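You operate a simulated robot arm through the tools that you are given. There is no shell and no other tool. Be economical: measure what you need, move in short steps, check, and stop when the job is done.

You run a simulated robot arm. Do the job below in one go: nothing can be reset, and whatever is moved stays where it is left.

TASK
Set the chart drum to the hour on the display.
Fine: lift the pen first; pen down and cover on at the end.

Only the result counts: the job must be done as asked and must still hold three seconds after the hand-in. Knocking over, shifting, dropping, spilling or breaking anything else fails it. Lids that push on must go on centred and level and be pressed home; caps that screw on are set level and turned clockwise until they are tight.

THE ROBOT
A 6-joint arm with a two-finger parallel gripper, fixed in place. Base frame: the origin is at the foot of the arm, x ahead of it, y to its left, z up. Lengths are in m, angles in rad, forces in N, time in s.
Its first joint turns from -1.152 to 1.152 rad. Payload 2.9 kg.
Tool frame: the origin (TCP) lies between the finger pads and is the grasp point; the fingertips stand 0.03 m ahead of it; z points along the fingers, y is the line along which they close. The gripper opens to 0.11 m. The fingers are 0.02 m wide and 0.01 m thick; the gripper's body (0.048 by 0.112 m) begins 0.055 m behind the TCP.
Orientation is that of the tool frame in the base frame, as a unit quaternion [x, y, z, w]. With the fingers straight down and closing along the base's y, the tool's x points along the base's -x, its y along +y and its z along -z.

THE INTERFACE
- The arm moves only by the tool servo_tool. Its argument "increments" is a list of rows, each a list of 3 entries, a list of its own where there are three numbers: the shift along the tool's x, y, z in m, then the turn, a rotation vector about the tool's x, y, z in degrees, then the closure in counts, from 0 (fully open) to 255 (shut). In form: [[[dx, dy, dz], [rx, ry, rz], hand], ...]. A call has 1 to 10 rows; each row is the pose to reach, as a shift and turn from the pose commanded when the call began, along the tool's axes at that moment. Rows are played at 5 a second. More than 0.05 m and 0.15 rad between two rows, or a gripper value outside its range, and nothing of the call is played. A pose out of reach is approached as far as the arm can. The call stops where the force on the tool passes 40 N (or 10 N more than at its start, if that is more) or the arm is blocked; 0.2 s more then pass. Each finger travels about 0.108 m/s and halts on what it meets, pressing with about 45 N; the grip force reading is that of the motor and also rises with nothing between the fingers. The clock runs only during rows and for 0.2 s after the last one: add rows that repeat a pose to give the fingers time. It gives the time, the measured TCP pose, the force on the tool (base axes), the opening and the grip force at its end, in the units of the frame above (readings bear some noise), and new pictures: "views" is both (left out), scene, wrist or none.
- Cameras (640 x 400 px; columns grow to the right, rows downward): "scene" is fixed at [0.0632, 0.4024, 1.4032]; the picture's right is [-0.87, -0.49, 0.00], its down [-0.20, 0.35, -0.92] and it looks along [0.45, -0.80, -0.40] (base axes); focal length 372 px, centre (320, 200). "wrist" rides on the gripper at [-0.036, 0, -0.057] in the tool frame; the picture's right is [0.00, -1.00, 0.00], its down [0.97, 0.00, -0.24] and it looks along [0.24, 0.00, 0.97] (tool axes); focal length 218 px, centre (320, 200). There is no depth. A picture from a camera that has moved, and an enlarged one, comes with that camera's place and axes in the base frame and with its lens. The place of the scene camera against the robot may be out by one fixed shift of up to 0.025 m in any direction.
- zoom(camera, box): a new picture of the part [left, top, right, bottom] of that camera's present view, enlarged. The clock stands still meanwhile.
- close_job(): hands the job in; it is judged then, once.

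Go step by step. Nothing tells you positions but the pictures and the camera data: compare them with the known pose of the tool, close in by small moves and look again before you grip or let go. The budget is 120 turns and 150 pictures, counting those below and the enlarged ones. Unless the task says otherwise, let go and move clear before handing in, and close with one line.

The tools are called after ">>>" as a command line: name --argument value ..., lists and objects as JSON in quotes. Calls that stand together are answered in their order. servo_tool: Moves the arm, as the interface text tells. Its arguments: {"type":"object","properties":{"increments":{"type":"array"},"views":{"type":"string","enum":["both","scene","wrist","none"]}},"required":["increments"]} The other tools are called the same way: zoom (camera, box) takes an enlarged picture of a part of a camera's view; close_job () hands the job in.

At the start:

```text
time: 0.0
tool_pos: [0.2902, -0.2559, 1.2831]
tcp_rot: [0.0, 1.0, 0.0, 0.001]
force: [0.4, -0.9, -0.4]
opening: 0.11
gripper_force: 0.0
```

scene: 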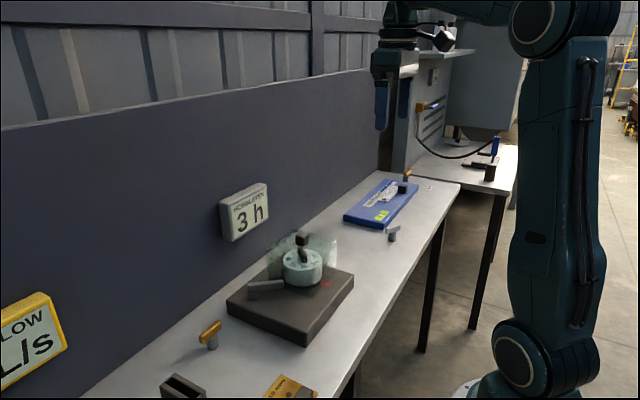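
wrist: 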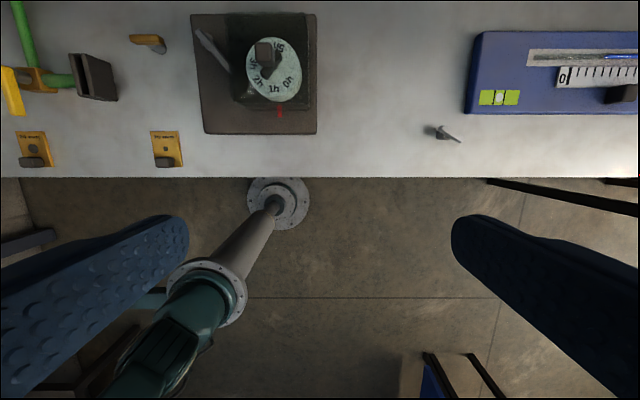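

I see a chart drum under a clear cover on a dark base, and a display showing "3 h". I'll enlarge the drum and display to read details.

>>> zoom --camera "scene" --box '[210, 170, 370, 350]'

>>> zoom --camera "wrist" --box '[180, 0, 330, 140]'

```text
2.22 times, centred on (290, 260) of scene
camera zoom: at [0.0632, 0.4024, 1.4032], right [-0.87, -0.49, 0.0], down [-0.2, 0.35, -0.92], along [0.45, -0.8, -0.4], focal length 827 px, centre (387, 67)
```

zoom: 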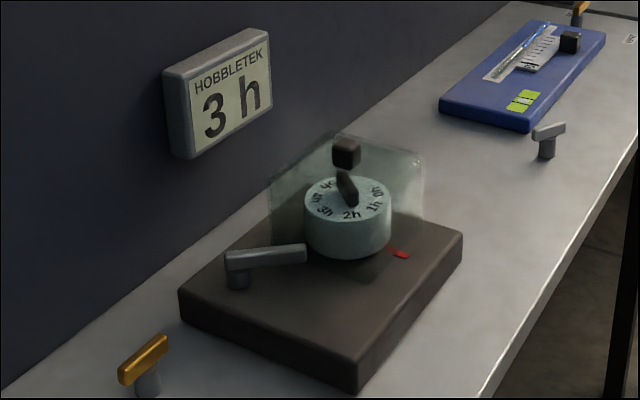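

```text
2.86 times, centred on (255, 70) of wrist
camera zoom: at [0.3274, -0.2573, 1.3384], right [0.0, -1.0, 0.0], down [-0.97, 0.0, 0.24], along [-0.24, 0.0, -0.97], focal length 624 px, centre (506, 571)
```

zoom: 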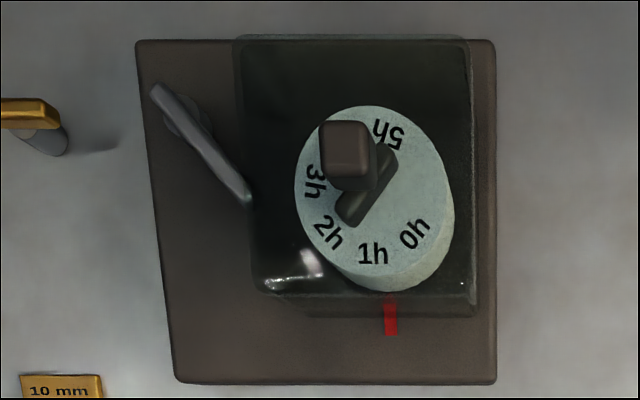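

The drum has a fin knob, the cover has a small knob, the pen lever is on the left (+y), and a red index mark is at the front. I'll move above for a better look.

>>> servo_tool --increments '[[[-0.04, 0.017, 0], [0, 0, 0], 0], [[-0.08, 0.034, 0], [0, 0, 0], 0], [[-0.12, 0.051, 0], [0, 0, 0], 0], [[-0.16, 0.066, 0], [0, 0, 0], 0], [[-0.16, 0.066, 0], [0, 0, 0], 0]]' --views "wrist"

```text
time: 1.2
tool_pos: [0.4515, -0.1893, 1.284]
tcp_rot: [0.0, 1.0, 0.0, 0.001]
force: [-0.4, 0.6, 0.3]
opening: 0.1098
gripper_force: 0.1
camera wrist: at [0.4882, -0.1908, 1.3397], right [0.0, -1.0, 0.0], down [-0.97, 0.0, 0.24], along [-0.24, 0.0, -0.97], focal length 218 px, centre (320, 200)
```

wrist: 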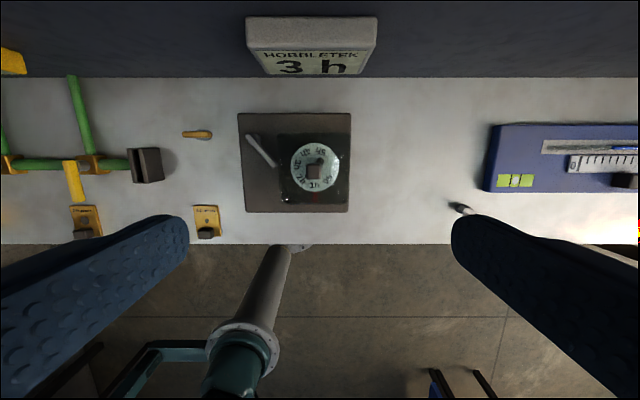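

>>> zoom --camera "wrist" --box '[230, 110, 360, 215]'

>>> zoom --camera "scene" --box '[220, 220, 360, 310]'

```text
3.81 times, centred on (295, 162) of wrist
camera zoom: at [0.4882, -0.1908, 1.3397], right [0.0, -1.0, 0.0], down [-0.97, 0.0, 0.24], along [-0.24, 0.0, -0.97], focal length 832 px, centre (415, 343)
```

zoom: 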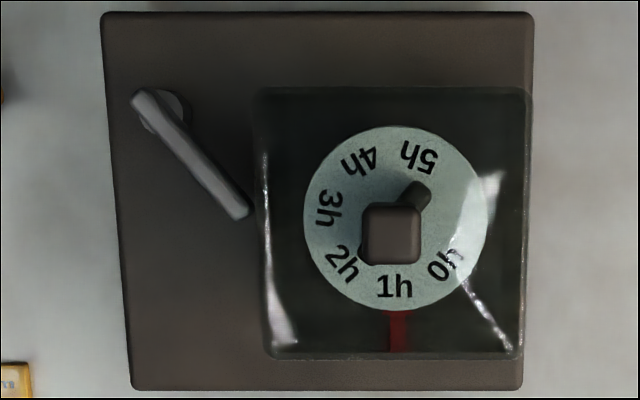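

```text
4.44 times, centred on (290, 265) of scene
camera zoom: at [0.0632, 0.4024, 1.4032], right [-0.87, -0.49, 0.0], down [-0.2, 0.35, -0.92], along [0.45, -0.8, -0.4], focal length 1654 px, centre (453, -89)
```

zoom: 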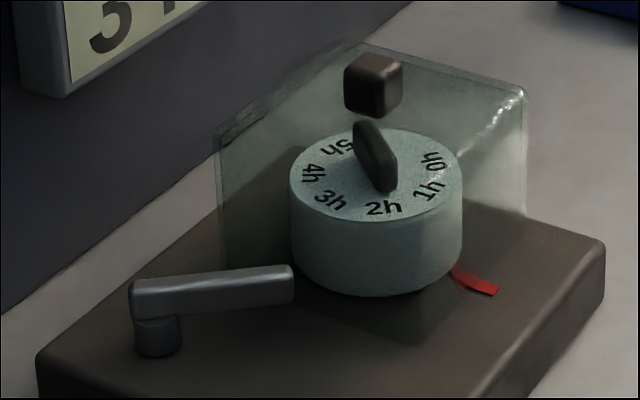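

Currently 1h sits at the mark, and 3h must come there (about 100° CCW from above). I'll take a closer look at the pen lever on the left.

>>> servo_tool --increments '[[[0.005, 0.025, 0.03], [0, 0, 0], 0], [[0.01, 0.05, 0.06], [0, 0, 0], 0], [[0.015, 0.075, 0.09], [0, 0, 0], 0], [[0.02, 0.1, 0.12], [0, 0, 0], 0], [[0.03, 0.12, 0.15], [0, 0, 0], 0], [[0.03, 0.12, 0.15], [0, 0, 0], 0]]' --views "both"

```text
time: 2.6
tool_pos: [0.4211, -0.0698, 1.1326]
tcp_rot: [0.0, 1.0, -0.001, 0.001]
force: [1.0, 0.3, -0.4]
opening: 0.11
gripper_force: 0.2
camera wrist: at [0.4574, -0.0713, 1.1884], right [0.0, -1.0, 0.0], down [-0.97, 0.0, 0.24], along [-0.24, 0.0, -0.97], focal length 218 px, centre (320, 200)
```

scene: 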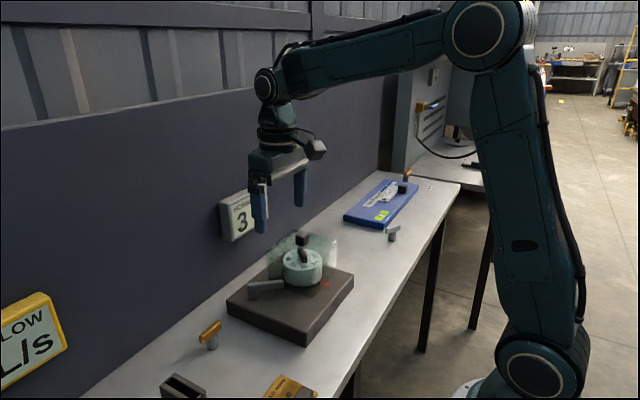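
wrist: 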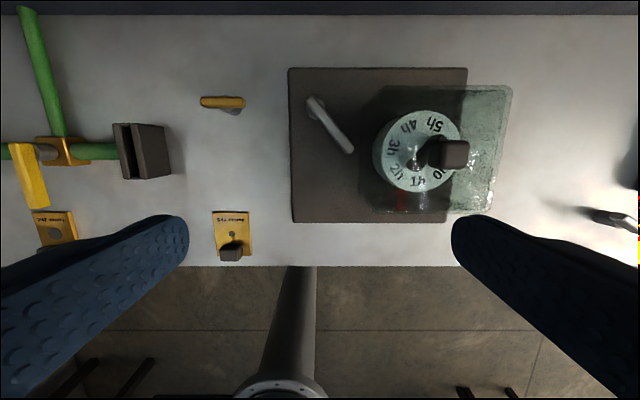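

>>> zoom --camera "wrist" --box '[280, 60, 520, 230]'

>>> zoom --camera "wrist" --box '[285, 75, 385, 165]'

```text
2.35 times, centred on (400, 145) of wrist
camera zoom: at [0.4574, -0.0713, 1.1884], right [0.0, -1.0, 0.0], down [-0.97, 0.0, 0.24], along [-0.24, 0.0, -0.97], focal length 514 px, centre (132, 329)
```

zoom: 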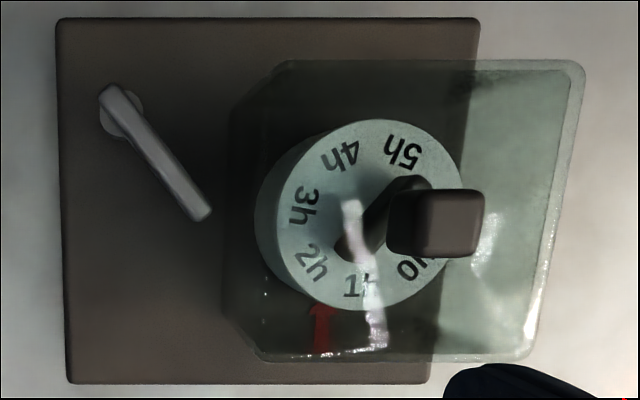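

```text
4.44 times, centred on (335, 120) of wrist
camera zoom: at [0.4574, -0.0713, 1.1884], right [0.0, -1.0, 0.0], down [-0.97, 0.0, 0.24], along [-0.24, 0.0, -0.97], focal length 970 px, centre (253, 556)
```

zoom: 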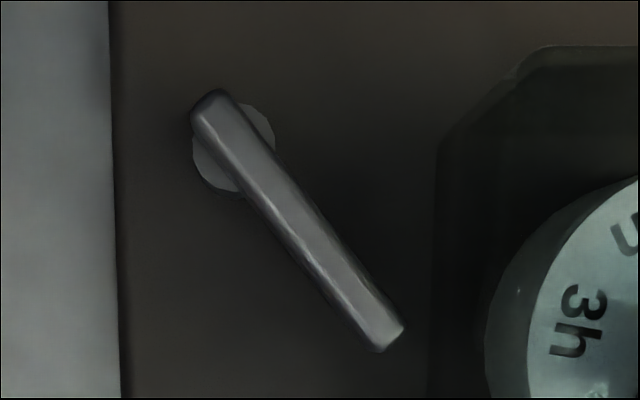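

The lever is a bar on a vertical post with its pivot near (0.497, -0.068), its tip near (0.453, -0.106), and its top at about z 0.935. I'll turn the hand to straddle it, first hovering above.

>>> servo_tool --increments '[[[-0.012, -0.005, 0.015], [0, 0, -8], 60], [[-0.025, -0.01, 0.03], [0, 0, -16], 120], [[-0.038, -0.015, 0.045], [0, 0, -24], 180], [[-0.051, -0.019, 0.06], [0, 0, -32], 180], [[-0.051, -0.019, 0.08], [0, 0, -39], 180], [[-0.051, -0.019, 0.08], [0, 0, -39], 180]]' --views "both"

```text
time: 4.0
tool_pos: [0.472, -0.0891, 1.0518]
tcp_rot: [-0.335, 0.942, 0.0, 0.0]
force: [0.4, 0.3, -0.7]
opening: 0.0326
gripper_force: 0.0
camera wrist: at [0.5008, -0.0673, 1.1081], right [0.63, -0.78, 0.0], down [-0.75, -0.61, 0.24], along [-0.19, -0.15, -0.97], focal length 218 px, centre (320, 200)
```

scene: 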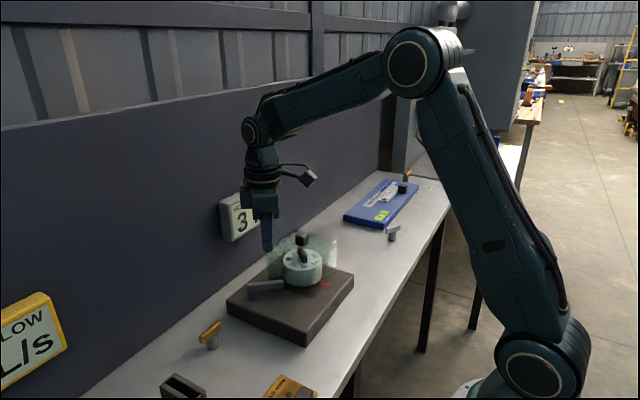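
wrist: 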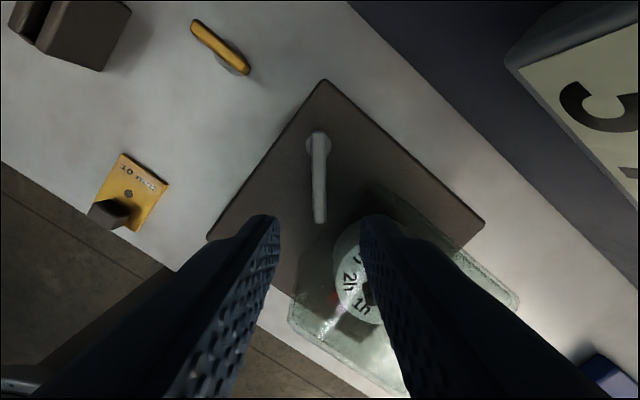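

The hand is aligned with the bar. I'll descend to straddle it, shifted slightly toward the pivot for cover clearance.

>>> servo_tool --increments '[[[-0.008, 0, 0.03], [0, 0, 0], 198], [[-0.008, 0, 0.06], [0, 0, 0], 198], [[-0.008, 0, 0.08], [0, 0, 0], 198], [[-0.008, 0, 0.096], [0, 0, 0], 198], [[-0.008, 0, 0.096], [0, 0, 0], 198]]' --views "both"

```text
time: 5.2
tool_pos: [0.4792, -0.0841, 0.9561]
tcp_rot: [-0.334, 0.943, 0.0, 0.001]
force: [-0.5, -0.3, 0.6]
opening: 0.0247
gripper_force: 0.0
camera wrist: at [0.5074, -0.0631, 1.0119], right [0.63, -0.78, 0.0], down [-0.75, -0.61, 0.24], along [-0.19, -0.15, -0.97], focal length 218 px, centre (320, 200)
```

scene: 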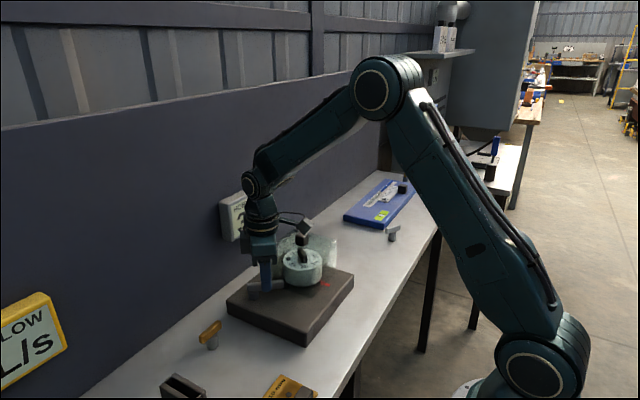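
wrist: 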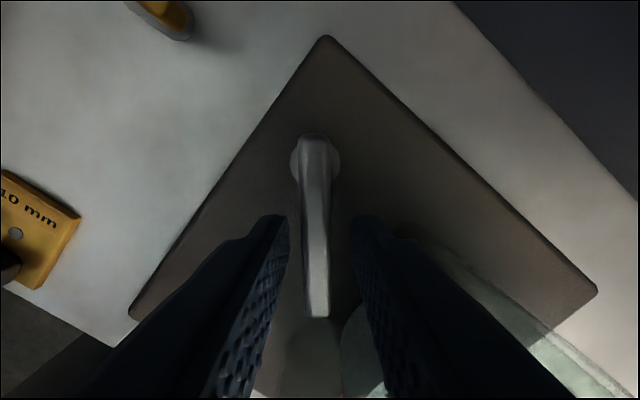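

The fingers straddle the bar. I'll try a gentle swing about the post, away from the drum, watching the force.

>>> servo_tool --increments '[[[-0.0003, 0.004, 0], [0, 0, 8], 198], [[-0.0011, 0.008, 0], [0, 0, 16], 198], [[-0.0025, 0.0118, 0], [0, 0, 24], 198], [[-0.0025, 0.0118, 0], [0, 0, 24], 198]]' --views "wrist"

```text
time: 6.2
tool_pos: [0.4722, -0.0728, 0.9563]
tcp_rot: [-0.13, 0.991, 0.0, 0.001]
force: [-0.5, 0.0, -0.6]
opening: 0.0249
gripper_force: 0.1
camera wrist: at [0.5083, -0.0649, 1.0124], right [0.26, -0.97, 0.0], down [-0.94, -0.25, 0.24], along [-0.23, -0.06, -0.97], focal length 218 px, centre (320, 200)
```

wrist: 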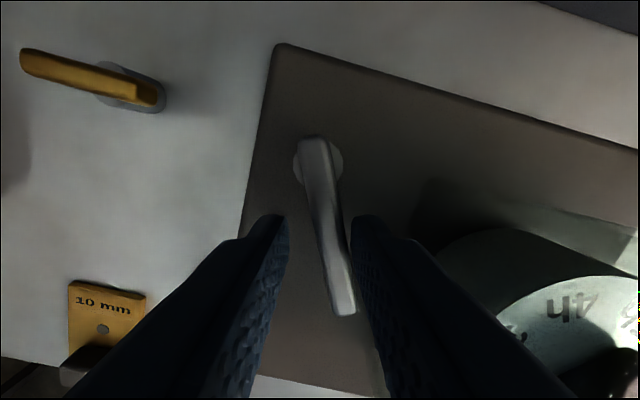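

The bar turns freely. I'll continue the swing to look for its stop.

>>> servo_tool --increments '[[[-0.0003, 0.004, 0], [0, 0, 8], 198], [[-0.0011, 0.008, 0], [0, 0, 16], 198], [[-0.0025, 0.0118, 0], [0, 0, 24], 198], [[-0.0044, 0.0154, 0], [0, 0, 32], 198], [[-0.0068, 0.0186, 0], [0, 0, 40], 198], [[-0.0068, 0.0186, 0], [0, 0, 40], 198]]' --views "both"

```text
time: 7.6
tool_pos: [0.4763, -0.0553, 0.9576]
tcp_rot: [0.221, 0.975, -0.002, 0.004]
force: [13.5, -36.1, -1.8]
opening: 0.0377
gripper_force: 12.9
camera wrist: at [0.509, -0.0737, 1.0133], right [-0.43, -0.9, 0.0], down [-0.88, 0.42, 0.23], along [-0.21, 0.1, -0.97], focal length 218 px, centre (320, 200)
```

scene: 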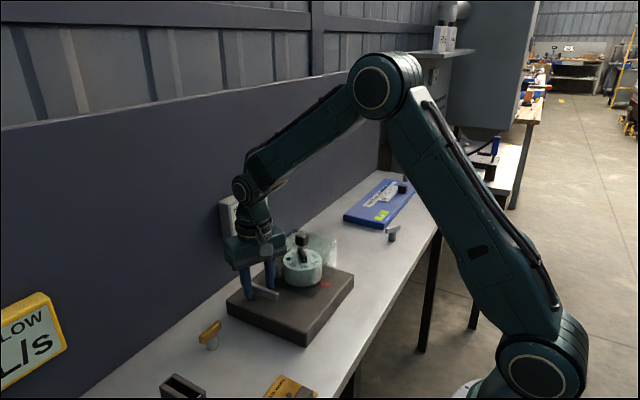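
wrist: 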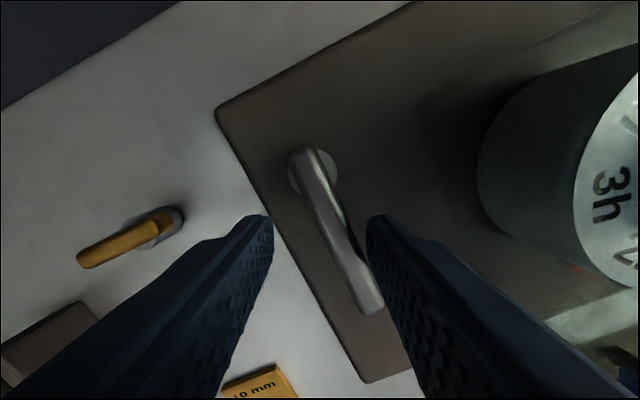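

The lever met a stop, with the bar now parallel to the plate's edge and the plate unmoved. I'll relieve the pressure, rise clear, and look.

>>> servo_tool --increments '[[[0, -0.006, 0], [0, 0, -5], 190], [[0, -0.008, 0], [0, 0, -8], 180], [[0, -0.008, -0.03], [0, 0, -8], 180], [[0, -0.008, -0.07], [0, 0, -8], 180], [[0, -0.008, -0.11], [0, 0, -8], 180], [[0, -0.008, -0.11], [0, 0, -8], 180]]' --views "both"

```text
time: 9.0
tool_pos: [0.4711, -0.0604, 1.0686]
tcp_rot: [0.148, 0.989, 0.0, -0.001]
force: [0.4, 0.9, 0.9]
opening: 0.0323
gripper_force: 0.0
camera wrist: at [0.5055, -0.0728, 1.1236], right [-0.29, -0.96, 0.0], down [-0.93, 0.28, 0.24], along [-0.23, 0.07, -0.97], focal length 218 px, centre (320, 200)
```

scene: 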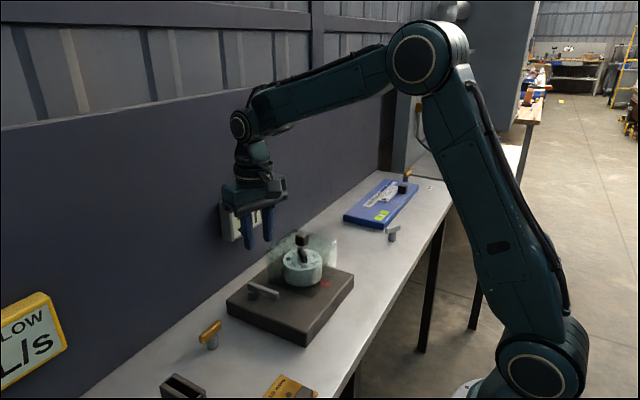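
wrist: 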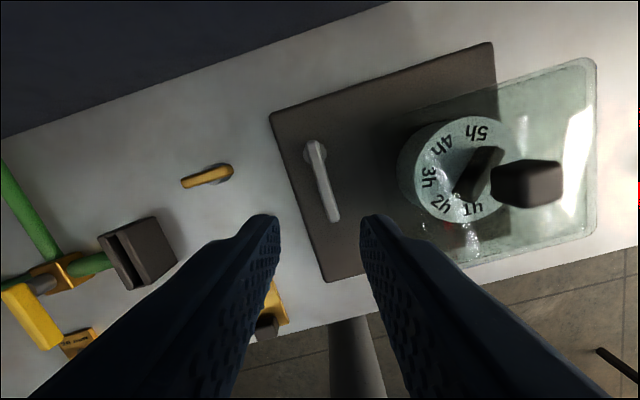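

The lever stayed put. I'll inspect for a change in the pen from the scene view.

>>> zoom --camera "scene" --box '[220, 220, 360, 310]'

>>> zoom --camera "wrist" --box '[260, 40, 610, 290]'

```text
4.44 times, centred on (290, 265) of scene
camera zoom: at [0.0632, 0.4024, 1.4032], right [-0.87, -0.49, 0.0], down [-0.2, 0.35, -0.92], along [0.45, -0.8, -0.4], focal length 1654 px, centre (453, -89)
```

zoom: 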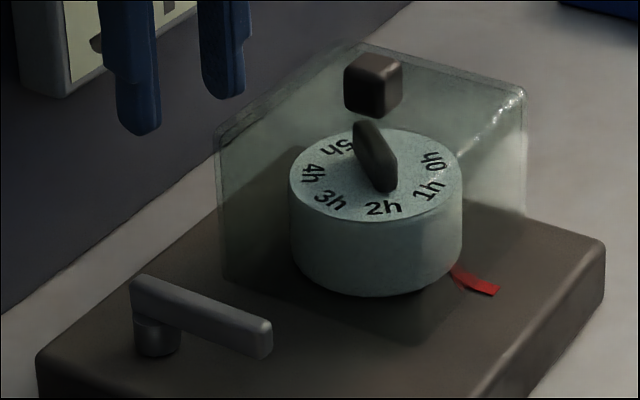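

```text
1.60 times, centred on (435, 165) of wrist
camera zoom: at [0.5055, -0.0728, 1.1236], right [-0.29, -0.96, 0.0], down [-0.93, 0.28, 0.24], along [-0.23, 0.07, -0.97], focal length 349 px, centre (136, 256)
```

zoom: 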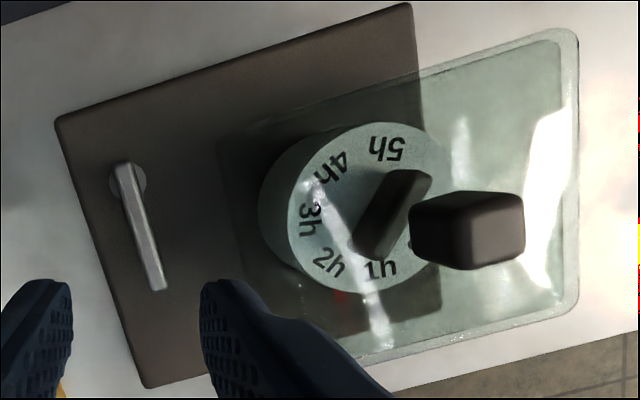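

Lever is at its lifted stop. Next I'll go over the cover knob with the hand square.

>>> servo_tool --increments '[[[-0.004, -0.03, -0.02], [0, 0, -6], 116], [[-0.008, -0.065, -0.03], [0, 0, -12], 116], [[-0.012, -0.095, -0.03], [0, 0, -17.2], 116], [[-0.016, -0.1225, -0.03], [0, 0, -17.2], 116], [[-0.016, -0.1225, -0.03], [0, 0, -17.2], 116]]' --views "both"

```text
time: 10.2
tool_pos: [0.4514, -0.184, 1.0975]
tcp_rot: [-0.002, 1.0, 0.0, 0.001]
force: [0.4, -0.2, 0.9]
opening: 0.0601
gripper_force: 0.1
camera wrist: at [0.4875, -0.1841, 1.1531], right [0.0, -1.0, 0.0], down [-0.97, 0.0, 0.24], along [-0.24, 0.0, -0.97], focal length 218 px, centre (320, 200)
```

scene: 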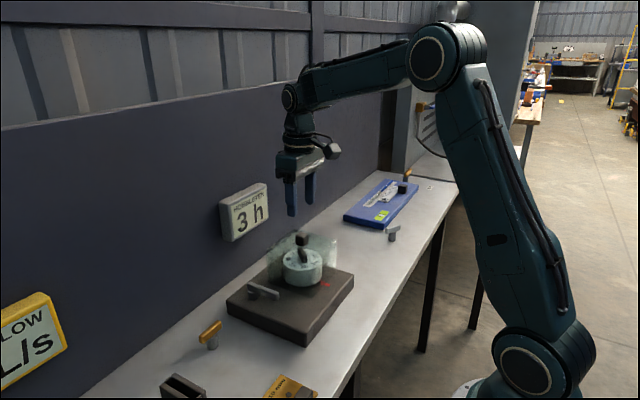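
wrist: 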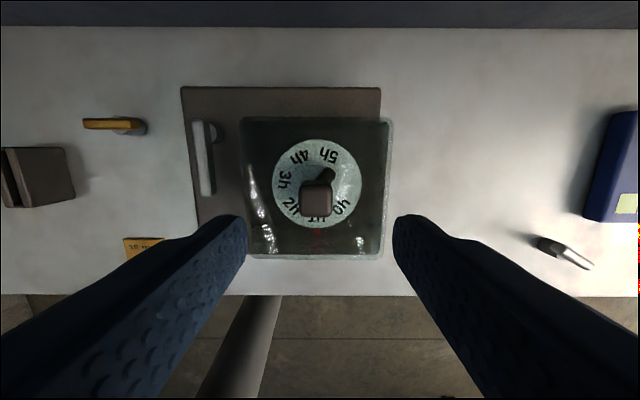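

The knob centre is at about (0.452, -0.1815), top near z 1.007. I'll descend so the fingertips flank it.

>>> servo_tool --increments '[[[0, 0.0025, 0.03], [0, 0, 0], 140], [[0, 0.0025, 0.055], [0, 0, 0], 140], [[0, 0.0025, 0.073], [0, 0, 0], 150], [[0, 0.0025, 0.073], [0, 0, 0], 150]]' --views "both"

>>> zoom --camera "scene" --box '[250, 210, 370, 290]'

```text
time: 11.2
tool_pos: [0.4511, -0.1801, 1.0237]
tcp_rot: [-0.002, 1.0, 0.0, 0.001]
force: [-0.1, 0.9, 0.4]
opening: 0.0452
gripper_force: 0.1
camera wrist: at [0.4871, -0.1812, 1.0792], right [0.0, -1.0, 0.0], down [-0.97, 0.0, 0.24], along [-0.24, 0.0, -0.97], focal length 218 px, centre (320, 200)
```

scene: 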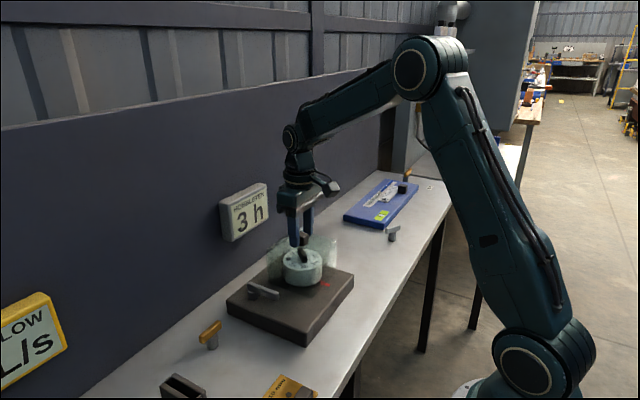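
wrist: 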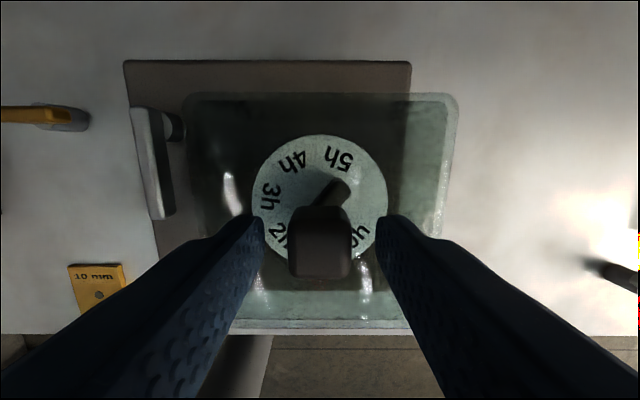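

```text
5.00 times, centred on (310, 250) of scene
camera zoom: at [0.0632, 0.4024, 1.4032], right [-0.87, -0.49, 0.0], down [-0.2, 0.35, -0.92], along [0.45, -0.8, -0.4], focal length 1860 px, centre (370, -50)
```

zoom: 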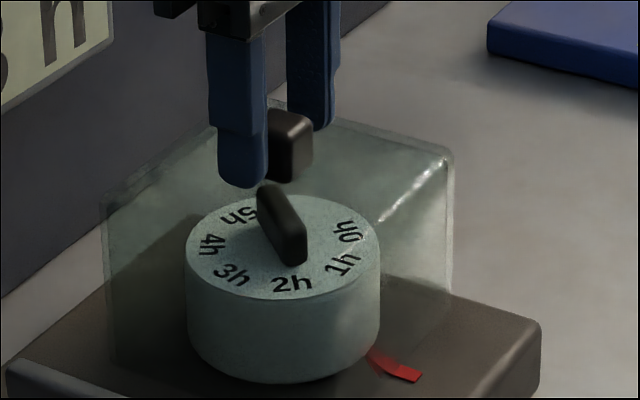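

The fingertips flank the knob. I'll close on it.

>>> servo_tool --increments '[[[0, 0, 0.002], [0, 0, 0], 200], [[0, 0, 0.002], [0, 0, 0], 255], [[0, 0, 0.002], [0, 0, 0], 255], [[0, 0, 0.002], [0, 0, 0], 255]]' --views "wrist"

```text
time: 12.2
tool_pos: [0.4512, -0.1793, 1.022]
tcp_rot: [-0.001, 1.0, 0.0, 0.001]
force: [-1.1, 0.4, 11.3]
opening: 0.0231
gripper_force: 44.9
camera wrist: at [0.4872, -0.1812, 1.0781], right [0.0, -1.0, 0.0], down [-0.97, 0.0, 0.24], along [-0.24, 0.0, -0.97], focal length 218 px, centre (320, 200)
```

wrist: 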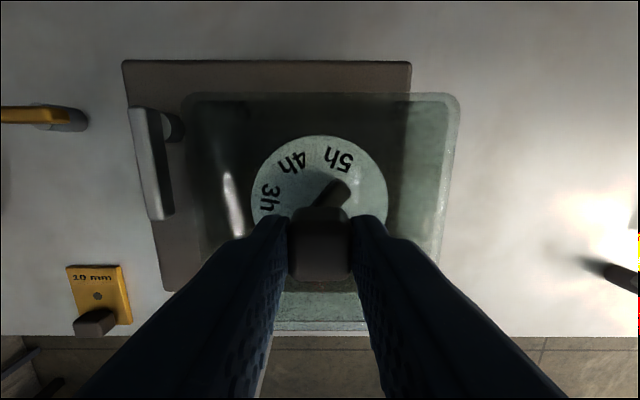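

The knob is gripped (0.023 wide) with tips touching the cover top (z about 0.992). I'll lift straight up slowly.

>>> servo_tool --increments '[[[0, 0, -0.005], [0, 0, 0], 255], [[0, 0, -0.01], [0, 0, 0], 255], [[0, 0, -0.02], [0, 0, 0], 255], [[0, 0, -0.035], [0, 0, 0], 255], [[0, 0, -0.055], [0, 0, 0], 255], [[0, 0, -0.085], [0, 0, 0], 255], [[0, 0, -0.115], [0, 0, 0], 255], [[0, 0, -0.115], [0, 0, 0], 255]]' --views "both"

```text
time: 14.0
tool_pos: [0.4504, -0.1799, 1.1378]
tcp_rot: [-0.001, 1.0, -0.001, 0.0]
force: [0.0, 0.7, -0.7]
opening: 0.0234
gripper_force: 44.8
camera wrist: at [0.4872, -0.1815, 1.1927], right [0.0, -1.0, 0.0], down [-0.97, 0.0, 0.24], along [-0.24, 0.0, -0.97], focal length 218 px, centre (320, 200)
```

scene: 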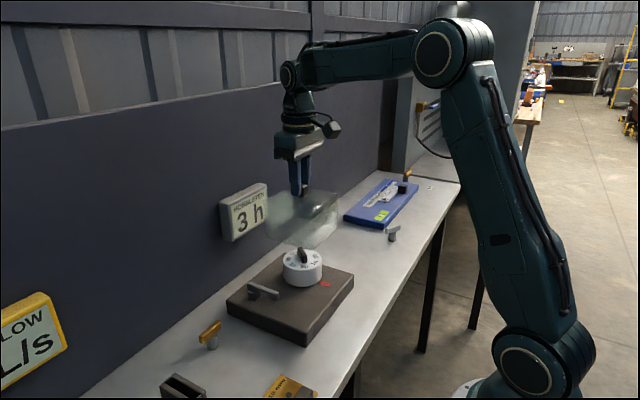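
wrist: 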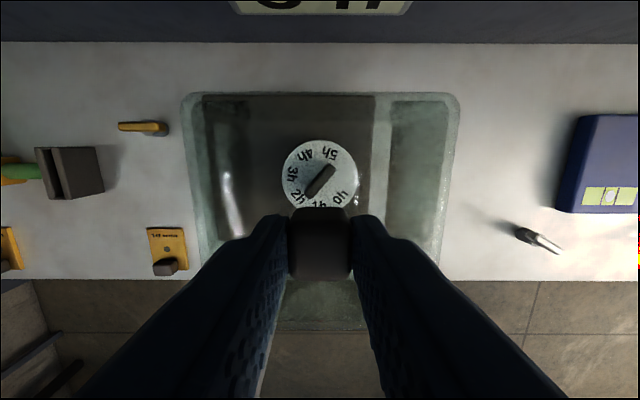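

Cover is free. I'll carry it to the clear table area on the right, around (0.45, -0.335).

>>> servo_tool --increments '[[[0, -0.03, 0], [0, 0, 0], 255], [[0, -0.06, 0], [0, 0, 0], 255], [[0, -0.09, 0], [0, 0, 0], 255], [[0, -0.12, 0], [0, 0, 0], 255], [[0, -0.155, 0], [0, 0, 0], 255], [[0, -0.155, 0.04], [0, 0, 0], 255], [[0, -0.155, 0.08], [0, 0, 0], 255], [[0, -0.155, 0.1], [0, 0, 0], 255], [[0, -0.155, 0.11], [0, 0, 0], 255]]' --views "both"

```text
time: 16.0
tool_pos: [0.4513, -0.3344, 1.0267]
tcp_rot: [-0.002, 1.0, 0.0, 0.001]
force: [0.4, -0.2, -0.8]
opening: 0.0233
gripper_force: 45.1
camera wrist: at [0.4879, -0.3356, 1.0826], right [0.0, -1.0, 0.0], down [-0.97, 0.0, 0.24], along [-0.24, 0.0, -0.97], focal length 218 px, centre (320, 200)
```

scene: 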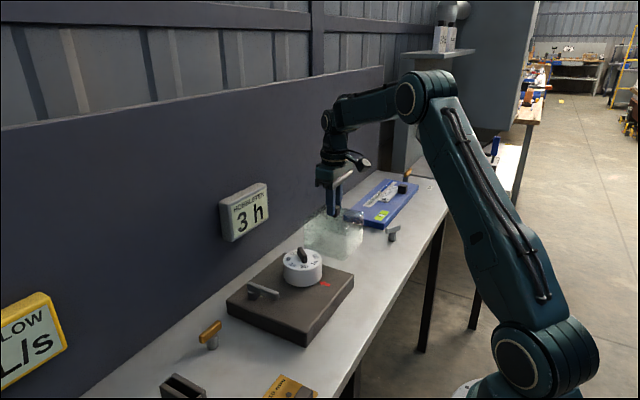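
wrist: 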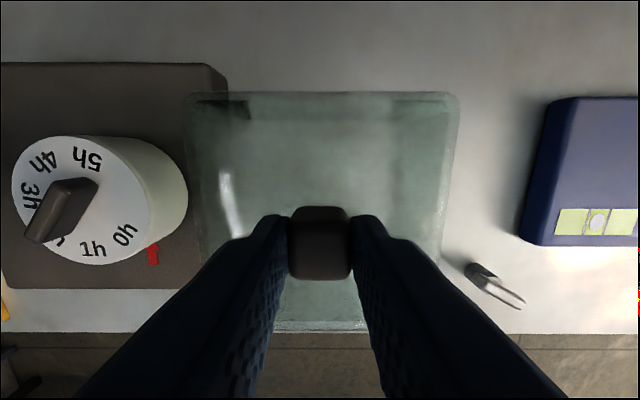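

The gap to the plate is a little tight, so I'll shift 0.012 right and descend in small steps to table contact.

>>> servo_tool --increments '[[[0, -0.012, 0], [0, 0, 0], 255], [[0, -0.012, 0.006], [0, 0, 0], 255], [[0, -0.012, 0.01], [0, 0, 0], 255], [[0, -0.012, 0.013], [0, 0, 0], 255], [[0, -0.012, 0.016], [0, 0, 0], 255], [[0, -0.012, 0.016], [0, 0, 0], 255]]' --views "scene"

>>> zoom --camera "scene" --box '[270, 180, 430, 290]'

```text
time: 17.4
tool_pos: [0.452, -0.3473, 1.0102]
tcp_rot: [-0.002, 1.0, 0.0, 0.0]
force: [0.1, 0.9, -1.9]
opening: 0.0231
gripper_force: 45.0
```

scene: 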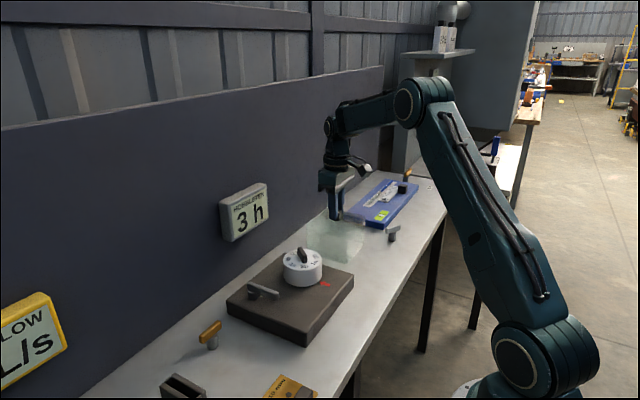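

```text
3.64 times, centred on (350, 235) of scene
camera zoom: at [0.0633, 0.4024, 1.4032], right [-0.87, -0.49, 0.0], down [-0.2, 0.35, -0.92], along [0.45, -0.8, -0.4], focal length 1353 px, centre (211, 73)
```

zoom: 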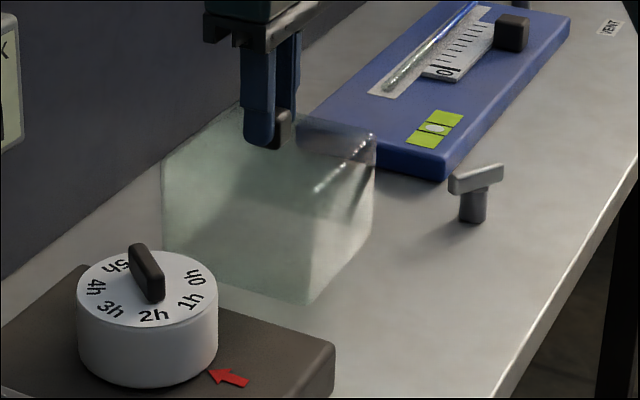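

Not yet touching. I'll continue down in small steps.

>>> servo_tool --increments '[[[0, 0, 0.003], [0, 0, 0], 255], [[0, 0, 0.006], [0, 0, 0], 255], [[0, 0, 0.009], [0, 0, 0], 255], [[0, 0, 0.012], [0, 0, 0], 255], [[0, 0, 0.012], [0, 0, 0], 255]]' --views "none"

```text
time: 18.6
tool_pos: [0.4521, -0.3476, 0.9989]
tcp_rot: [-0.003, 1.0, 0.0, 0.002]
force: [0.3, -0.3, -1.3]
opening: 0.0233
gripper_force: 44.9
```

>>> servo_tool --increments '[[[0, 0, 0.002], [0, 0, 0], 255], [[0, 0, 0.004], [0, 0, 0], 255], [[0, 0, 0.006], [0, 0, 0], 255], [[0, 0, 0.008], [0, 0, 0], 255], [[0, 0, 0.008], [0, 0, 0], 255]]' --views "scene"

>>> zoom --camera "scene" --box '[270, 180, 430, 290]'

```text
time: 19.8
tool_pos: [0.4514, -0.3475, 0.9906]
tcp_rot: [-0.002, 1.0, 0.0, 0.001]
force: [0.3, -0.1, -1.2]
opening: 0.0231
gripper_force: 45.3
```

scene: 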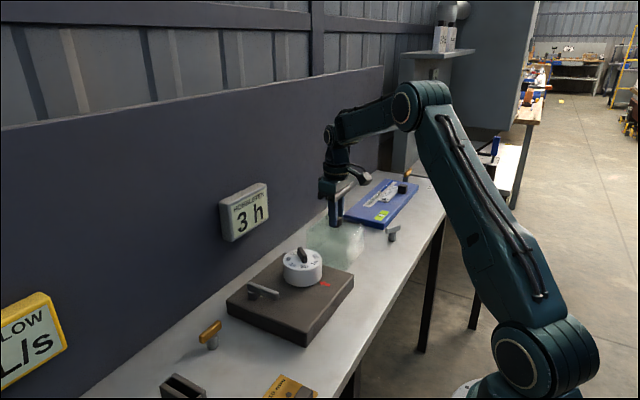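

```text
3.64 times, centred on (350, 235) of scene
camera zoom: at [0.0633, 0.4024, 1.4032], right [-0.87, -0.49, 0.0], down [-0.2, 0.35, -0.92], along [0.45, -0.8, -0.4], focal length 1353 px, centre (211, 73)
```

zoom: 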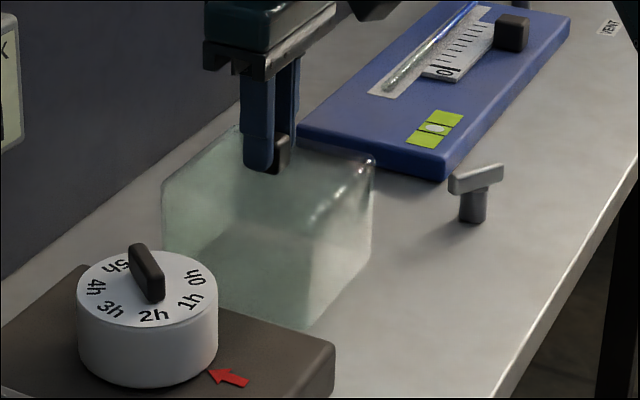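

Nearly down; continuing.

>>> servo_tool --increments '[[[0, 0, 0.002], [0, 0, 0], 255], [[0, 0, 0.004], [0, 0, 0], 255], [[0, 0, 0.006], [0, 0, 0], 255], [[0, 0, 0.006], [0, 0, 0], 255]]' --views "none"

```text
time: 20.8
tool_pos: [0.4525, -0.3469, 0.9841]
tcp_rot: [-0.002, 1.0, 0.001, 0.0]
force: [-0.5, 0.1, -0.7]
opening: 0.0229
gripper_force: 44.8
```

>>> servo_tool --increments '[[[0, 0, 0.0015], [0, 0, 0], 255], [[0, 0, 0.003], [0, 0, 0], 255], [[0, 0, 0.0045], [0, 0, 0], 255], [[0, 0, 0.0045], [0, 0, 0], 255]]' --views "scene"

>>> zoom --camera "scene" --box '[290, 200, 390, 280]'

```text
time: 21.8
tool_pos: [0.4527, -0.3478, 0.9837]
tcp_rot: [-0.002, 1.0, -0.001, 0.002]
force: [-4.1, 2.6, 19.3]
opening: 0.0233
gripper_force: 44.8
```

scene: 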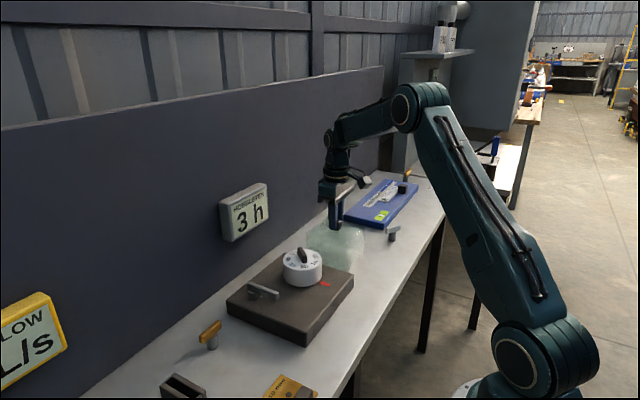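

```text
5.00 times, centred on (340, 240) of scene
camera zoom: at [0.0629, 0.4027, 1.4031], right [-0.87, -0.49, 0.0], down [-0.2, 0.35, -0.92], along [0.45, -0.8, -0.4], focal length 1860 px, centre (220, 0)
```

zoom: 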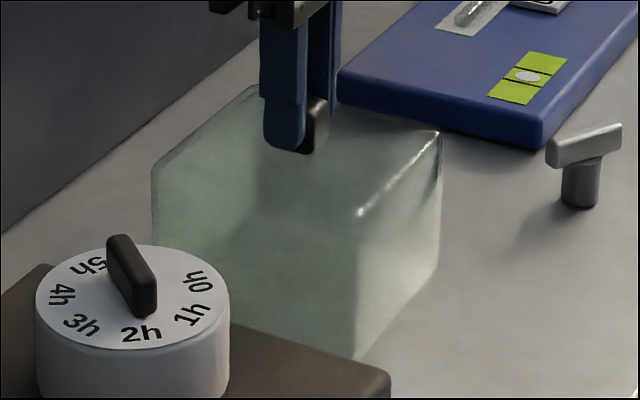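

The cover rests on the table (contact at TCP z 0.984). I'll ease the pressure, open, and rise.

>>> servo_tool --increments '[[[0, 0, -0.003], [0, 0, 0], 255], [[0, 0, -0.003], [0, 0, 0], 200], [[0, 0, -0.003], [0, 0, 0], 150], [[0, 0, -0.003], [0, 0, 0], 150], [[0, 0, -0.03], [0, 0, 0], 150], [[0, 0, -0.07], [0, 0, 0], 150], [[0, 0, -0.11], [0, 0, 0], 150], [[0, 0, -0.11], [0, 0, 0], 150]]' --views "both"

```text
time: 23.6
tool_pos: [0.4514, -0.3467, 1.0912]
tcp_rot: [-0.002, 1.0, 0.0, 0.0]
force: [-0.8, 0.2, -0.2]
opening: 0.0453
gripper_force: 0.1
camera wrist: at [0.4877, -0.3483, 1.1463], right [0.0, -1.0, 0.0], down [-0.97, 0.0, 0.24], along [-0.24, 0.0, -0.97], focal length 218 px, centre (320, 200)
```

scene: 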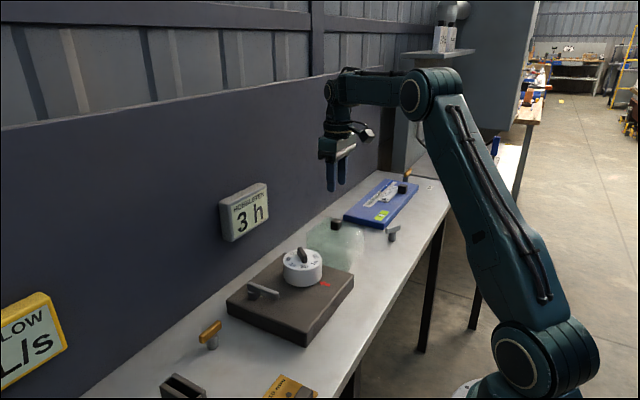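
wrist: 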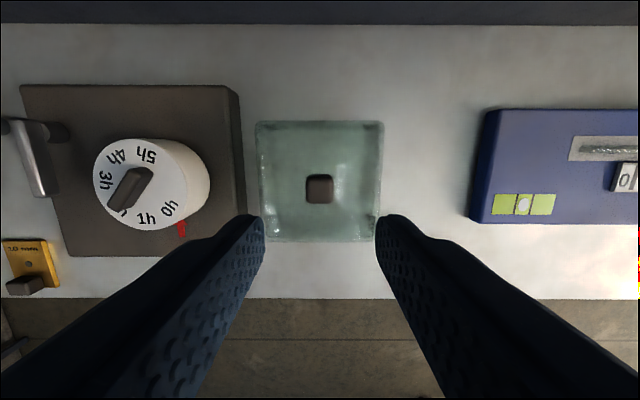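

Cover is set down squarely. Now I'll go above the drum for accurate angle readings.

>>> servo_tool --increments '[[[0.01, 0.04, 0], [0, 0, 0], 150], [[0.0, 0.08, 0], [0, 0, 0], 150], [[0.0, 0.12, 0], [0, 0, 0], 120], [[-0.0, 0.166, 0], [0, 0, 0], 120], [[0, 0.166, 0], [0, 0, 0], 120]]' --views "wrist"

>>> zoom --camera "wrist" --box '[250, 120, 380, 220]'

>>> zoom --camera "scene" --box '[240, 225, 360, 305]'

```text
time: 24.8
tool_pos: [0.4501, -0.1807, 1.0896]
tcp_rot: [-0.002, 1.0, 0.001, 0.001]
force: [-0.4, -0.4, 0.6]
opening: 0.0582
gripper_force: 0.0
camera wrist: at [0.4873, -0.1821, 1.146], right [0.0, -1.0, 0.0], down [-0.97, 0.0, 0.24], along [-0.24, 0.0, -0.97], focal length 218 px, centre (320, 200)
```

wrist: 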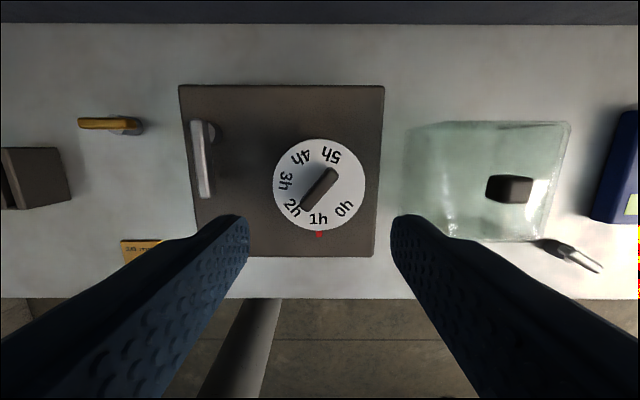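

```text
4.00 times, centred on (315, 170) of wrist
camera zoom: at [0.4873, -0.1821, 1.146], right [0.0, -1.0, 0.0], down [-0.97, 0.0, 0.24], along [-0.24, 0.0, -0.97], focal length 873 px, centre (340, 320)
```

zoom: 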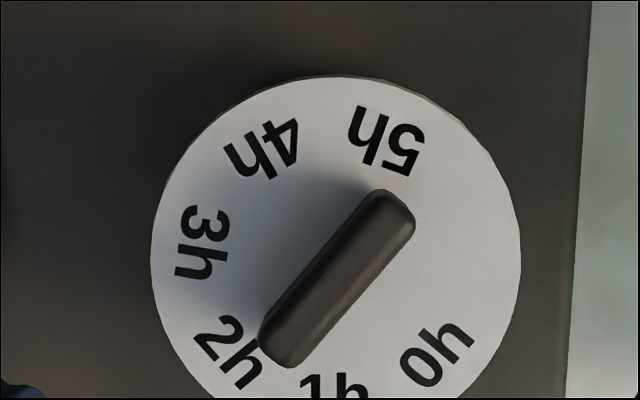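

```text
5.00 times, centred on (300, 265) of scene
camera zoom: at [0.0632, 0.4024, 1.4032], right [-0.87, -0.49, 0.0], down [-0.2, 0.35, -0.92], along [0.45, -0.8, -0.4], focal length 1860 px, centre (420, -125)
```

zoom: 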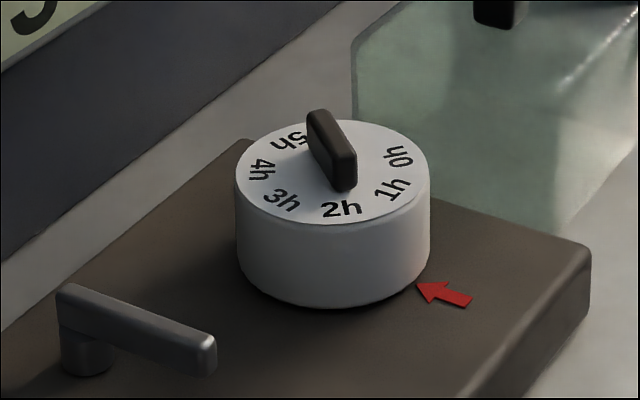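

The labels are 50° apart with 1h at the index, so 3h needs +100° (CCW from above). I'll align the fingers across the fin (turn +40° about tool z) and lower partway.

>>> servo_tool --increments '[[[-0.002, 0, 0.01], [0, 0, 8], 162], [[-0.002, 0, 0.02], [0, 0, 16], 162], [[-0.002, 0, 0.03], [0, 0, 24], 162], [[-0.002, 0, 0.04], [0, 0, 32], 162], [[-0.002, 0, 0.055], [0, 0, 40], 162], [[-0.002, 0, 0.055], [0, 0, 40], 162]]' --views "both"

>>> zoom --camera "scene" --box '[240, 205, 360, 305]'

```text
time: 26.2
tool_pos: [0.4532, -0.1808, 1.0357]
tcp_rot: [0.341, 0.94, 0.0, 0.0]
force: [0.7, 0.0, 1.0]
opening: 0.0403
gripper_force: 0.0
camera wrist: at [0.4807, -0.2051, 1.0909], right [-0.64, -0.77, 0.0], down [-0.74, 0.62, 0.24], along [-0.18, 0.15, -0.97], focal length 218 px, centre (320, 200)
```

scene: 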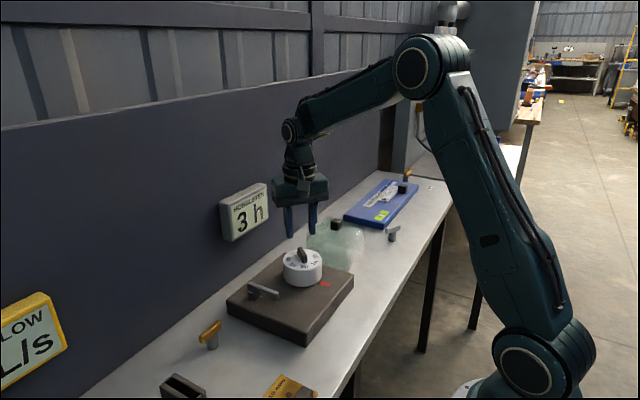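
wrist: 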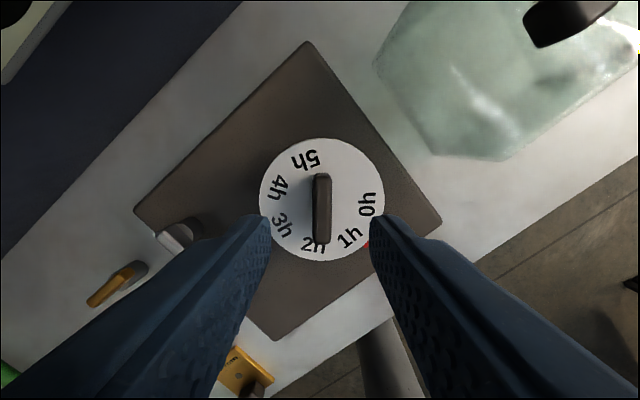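

```text
4.00 times, centred on (300, 255) of scene
camera zoom: at [0.0632, 0.4024, 1.4032], right [-0.87, -0.49, 0.0], down [-0.2, 0.35, -0.92], along [0.45, -0.8, -0.4], focal length 1488 px, centre (400, -20)
```

zoom: 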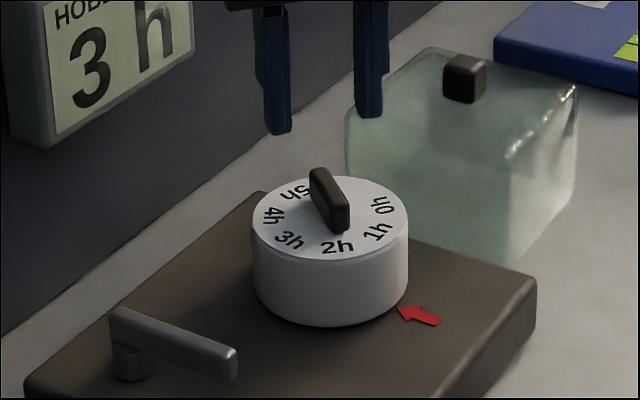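

Aligned with the fin. I'll lower so the tips flank it.

>>> servo_tool --increments '[[[0, 0, 0.02], [0, 0, 0], 180], [[0, 0, 0.035], [0, 0, 0], 190], [[0, 0, 0.042], [0, 0, 0], 190], [[0, 0, 0.045], [0, 0, 0], 190], [[0, 0, 0.045], [0, 0, 0], 190]]' --views "wrist"

>>> zoom --camera "scene" --box '[240, 205, 360, 305]'

```text
time: 27.4
tool_pos: [0.4526, -0.1817, 0.9904]
tcp_rot: [0.34, 0.94, 0.0, 0.001]
force: [0.2, 0.1, 0.4]
opening: 0.028
gripper_force: 0.0
camera wrist: at [0.4814, -0.2054, 1.0458], right [-0.64, -0.77, 0.0], down [-0.75, 0.62, 0.24], along [-0.18, 0.15, -0.97], focal length 218 px, centre (320, 200)
```

wrist: 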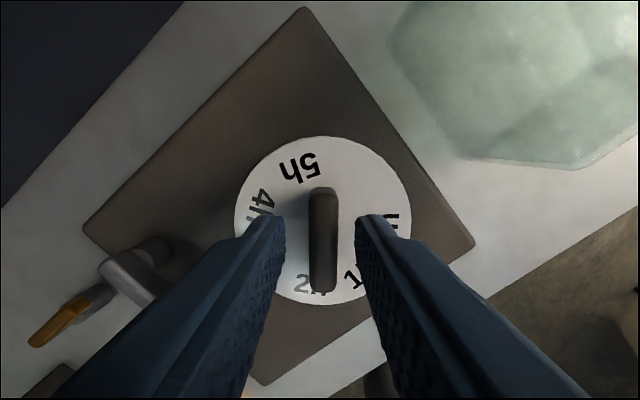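

```text
4.00 times, centred on (300, 255) of scene
camera zoom: at [0.0632, 0.4024, 1.4032], right [-0.87, -0.49, 0.0], down [-0.2, 0.35, -0.92], along [0.45, -0.8, -0.4], focal length 1488 px, centre (400, -20)
```

zoom: 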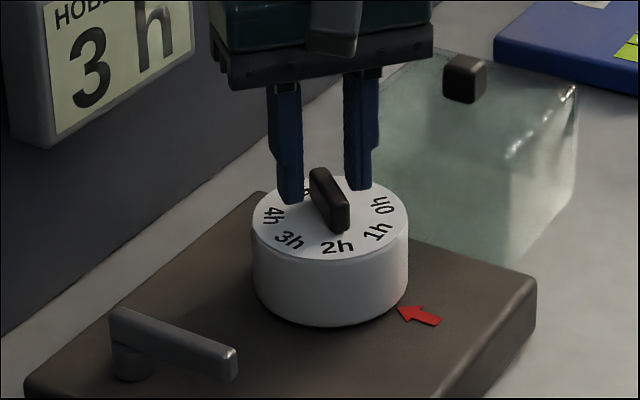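

Going 4 mm lower and closing on the fin.

>>> servo_tool --increments '[[[0, 0, 0.004], [0, 0, 0], 190], [[0, 0, 0.004], [0, 0, 0], 215], [[0, 0, 0.004], [0, 0, 0], 240], [[0, 0, 0.004], [0, 0, 0], 240], [[0, 0, 0.004], [0, 0, 0], 240]]' --views "none"

```text
time: 28.6
tool_pos: [0.4528, -0.1821, 0.9867]
tcp_rot: [0.341, 0.94, 0.0, 0.0]
force: [-9.2, -12.5, 0.8]
opening: 0.012
gripper_force: 44.4
```

Gripped (0.012 wide) with a 15 N side load from a small offset. I'll relieve that and begin a small test turn.

>>> servo_tool --increments '[[[0, -0.0007, 0], [0, 0, 0], 240], [[0, -0.0007, 0], [0, 0, 0], 240]]' --views "none"

```text
time: 29.2
tool_pos: [0.4529, -0.1825, 0.9855]
tcp_rot: [0.342, 0.94, 0.0, 0.0]
force: [-6.3, -15.0, -3.1]
opening: 0.0119
gripper_force: 44.4
```

>>> servo_tool --increments '[[[0, -0.001, 0], [0, 0, 0], 240], [[0, -0.002, 0], [0, 0, 0], 240], [[0, -0.002, 0], [0, 0, 0], 240]]' --views "wrist"

```text
time: 30.0
tool_pos: [0.4528, -0.1827, 0.9866]
tcp_rot: [0.339, 0.941, 0.001, 0.002]
force: [8.6, -3.5, -10.2]
opening: 0.012
gripper_force: 45.5
camera wrist: at [0.4805, -0.2065, 1.0418], right [-0.64, -0.77, 0.0], down [-0.75, 0.62, 0.24], along [-0.18, 0.15, -0.97], focal length 218 px, centre (320, 200)
```

wrist: 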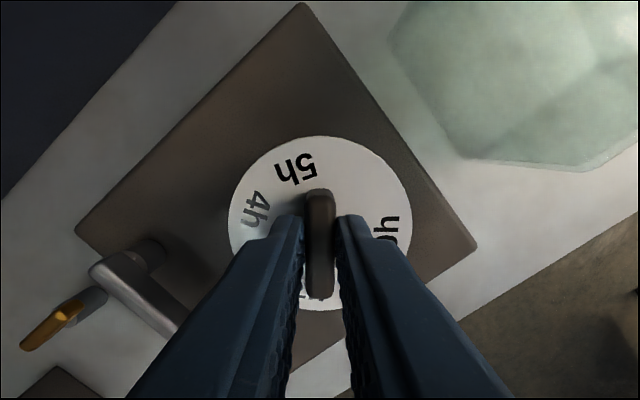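

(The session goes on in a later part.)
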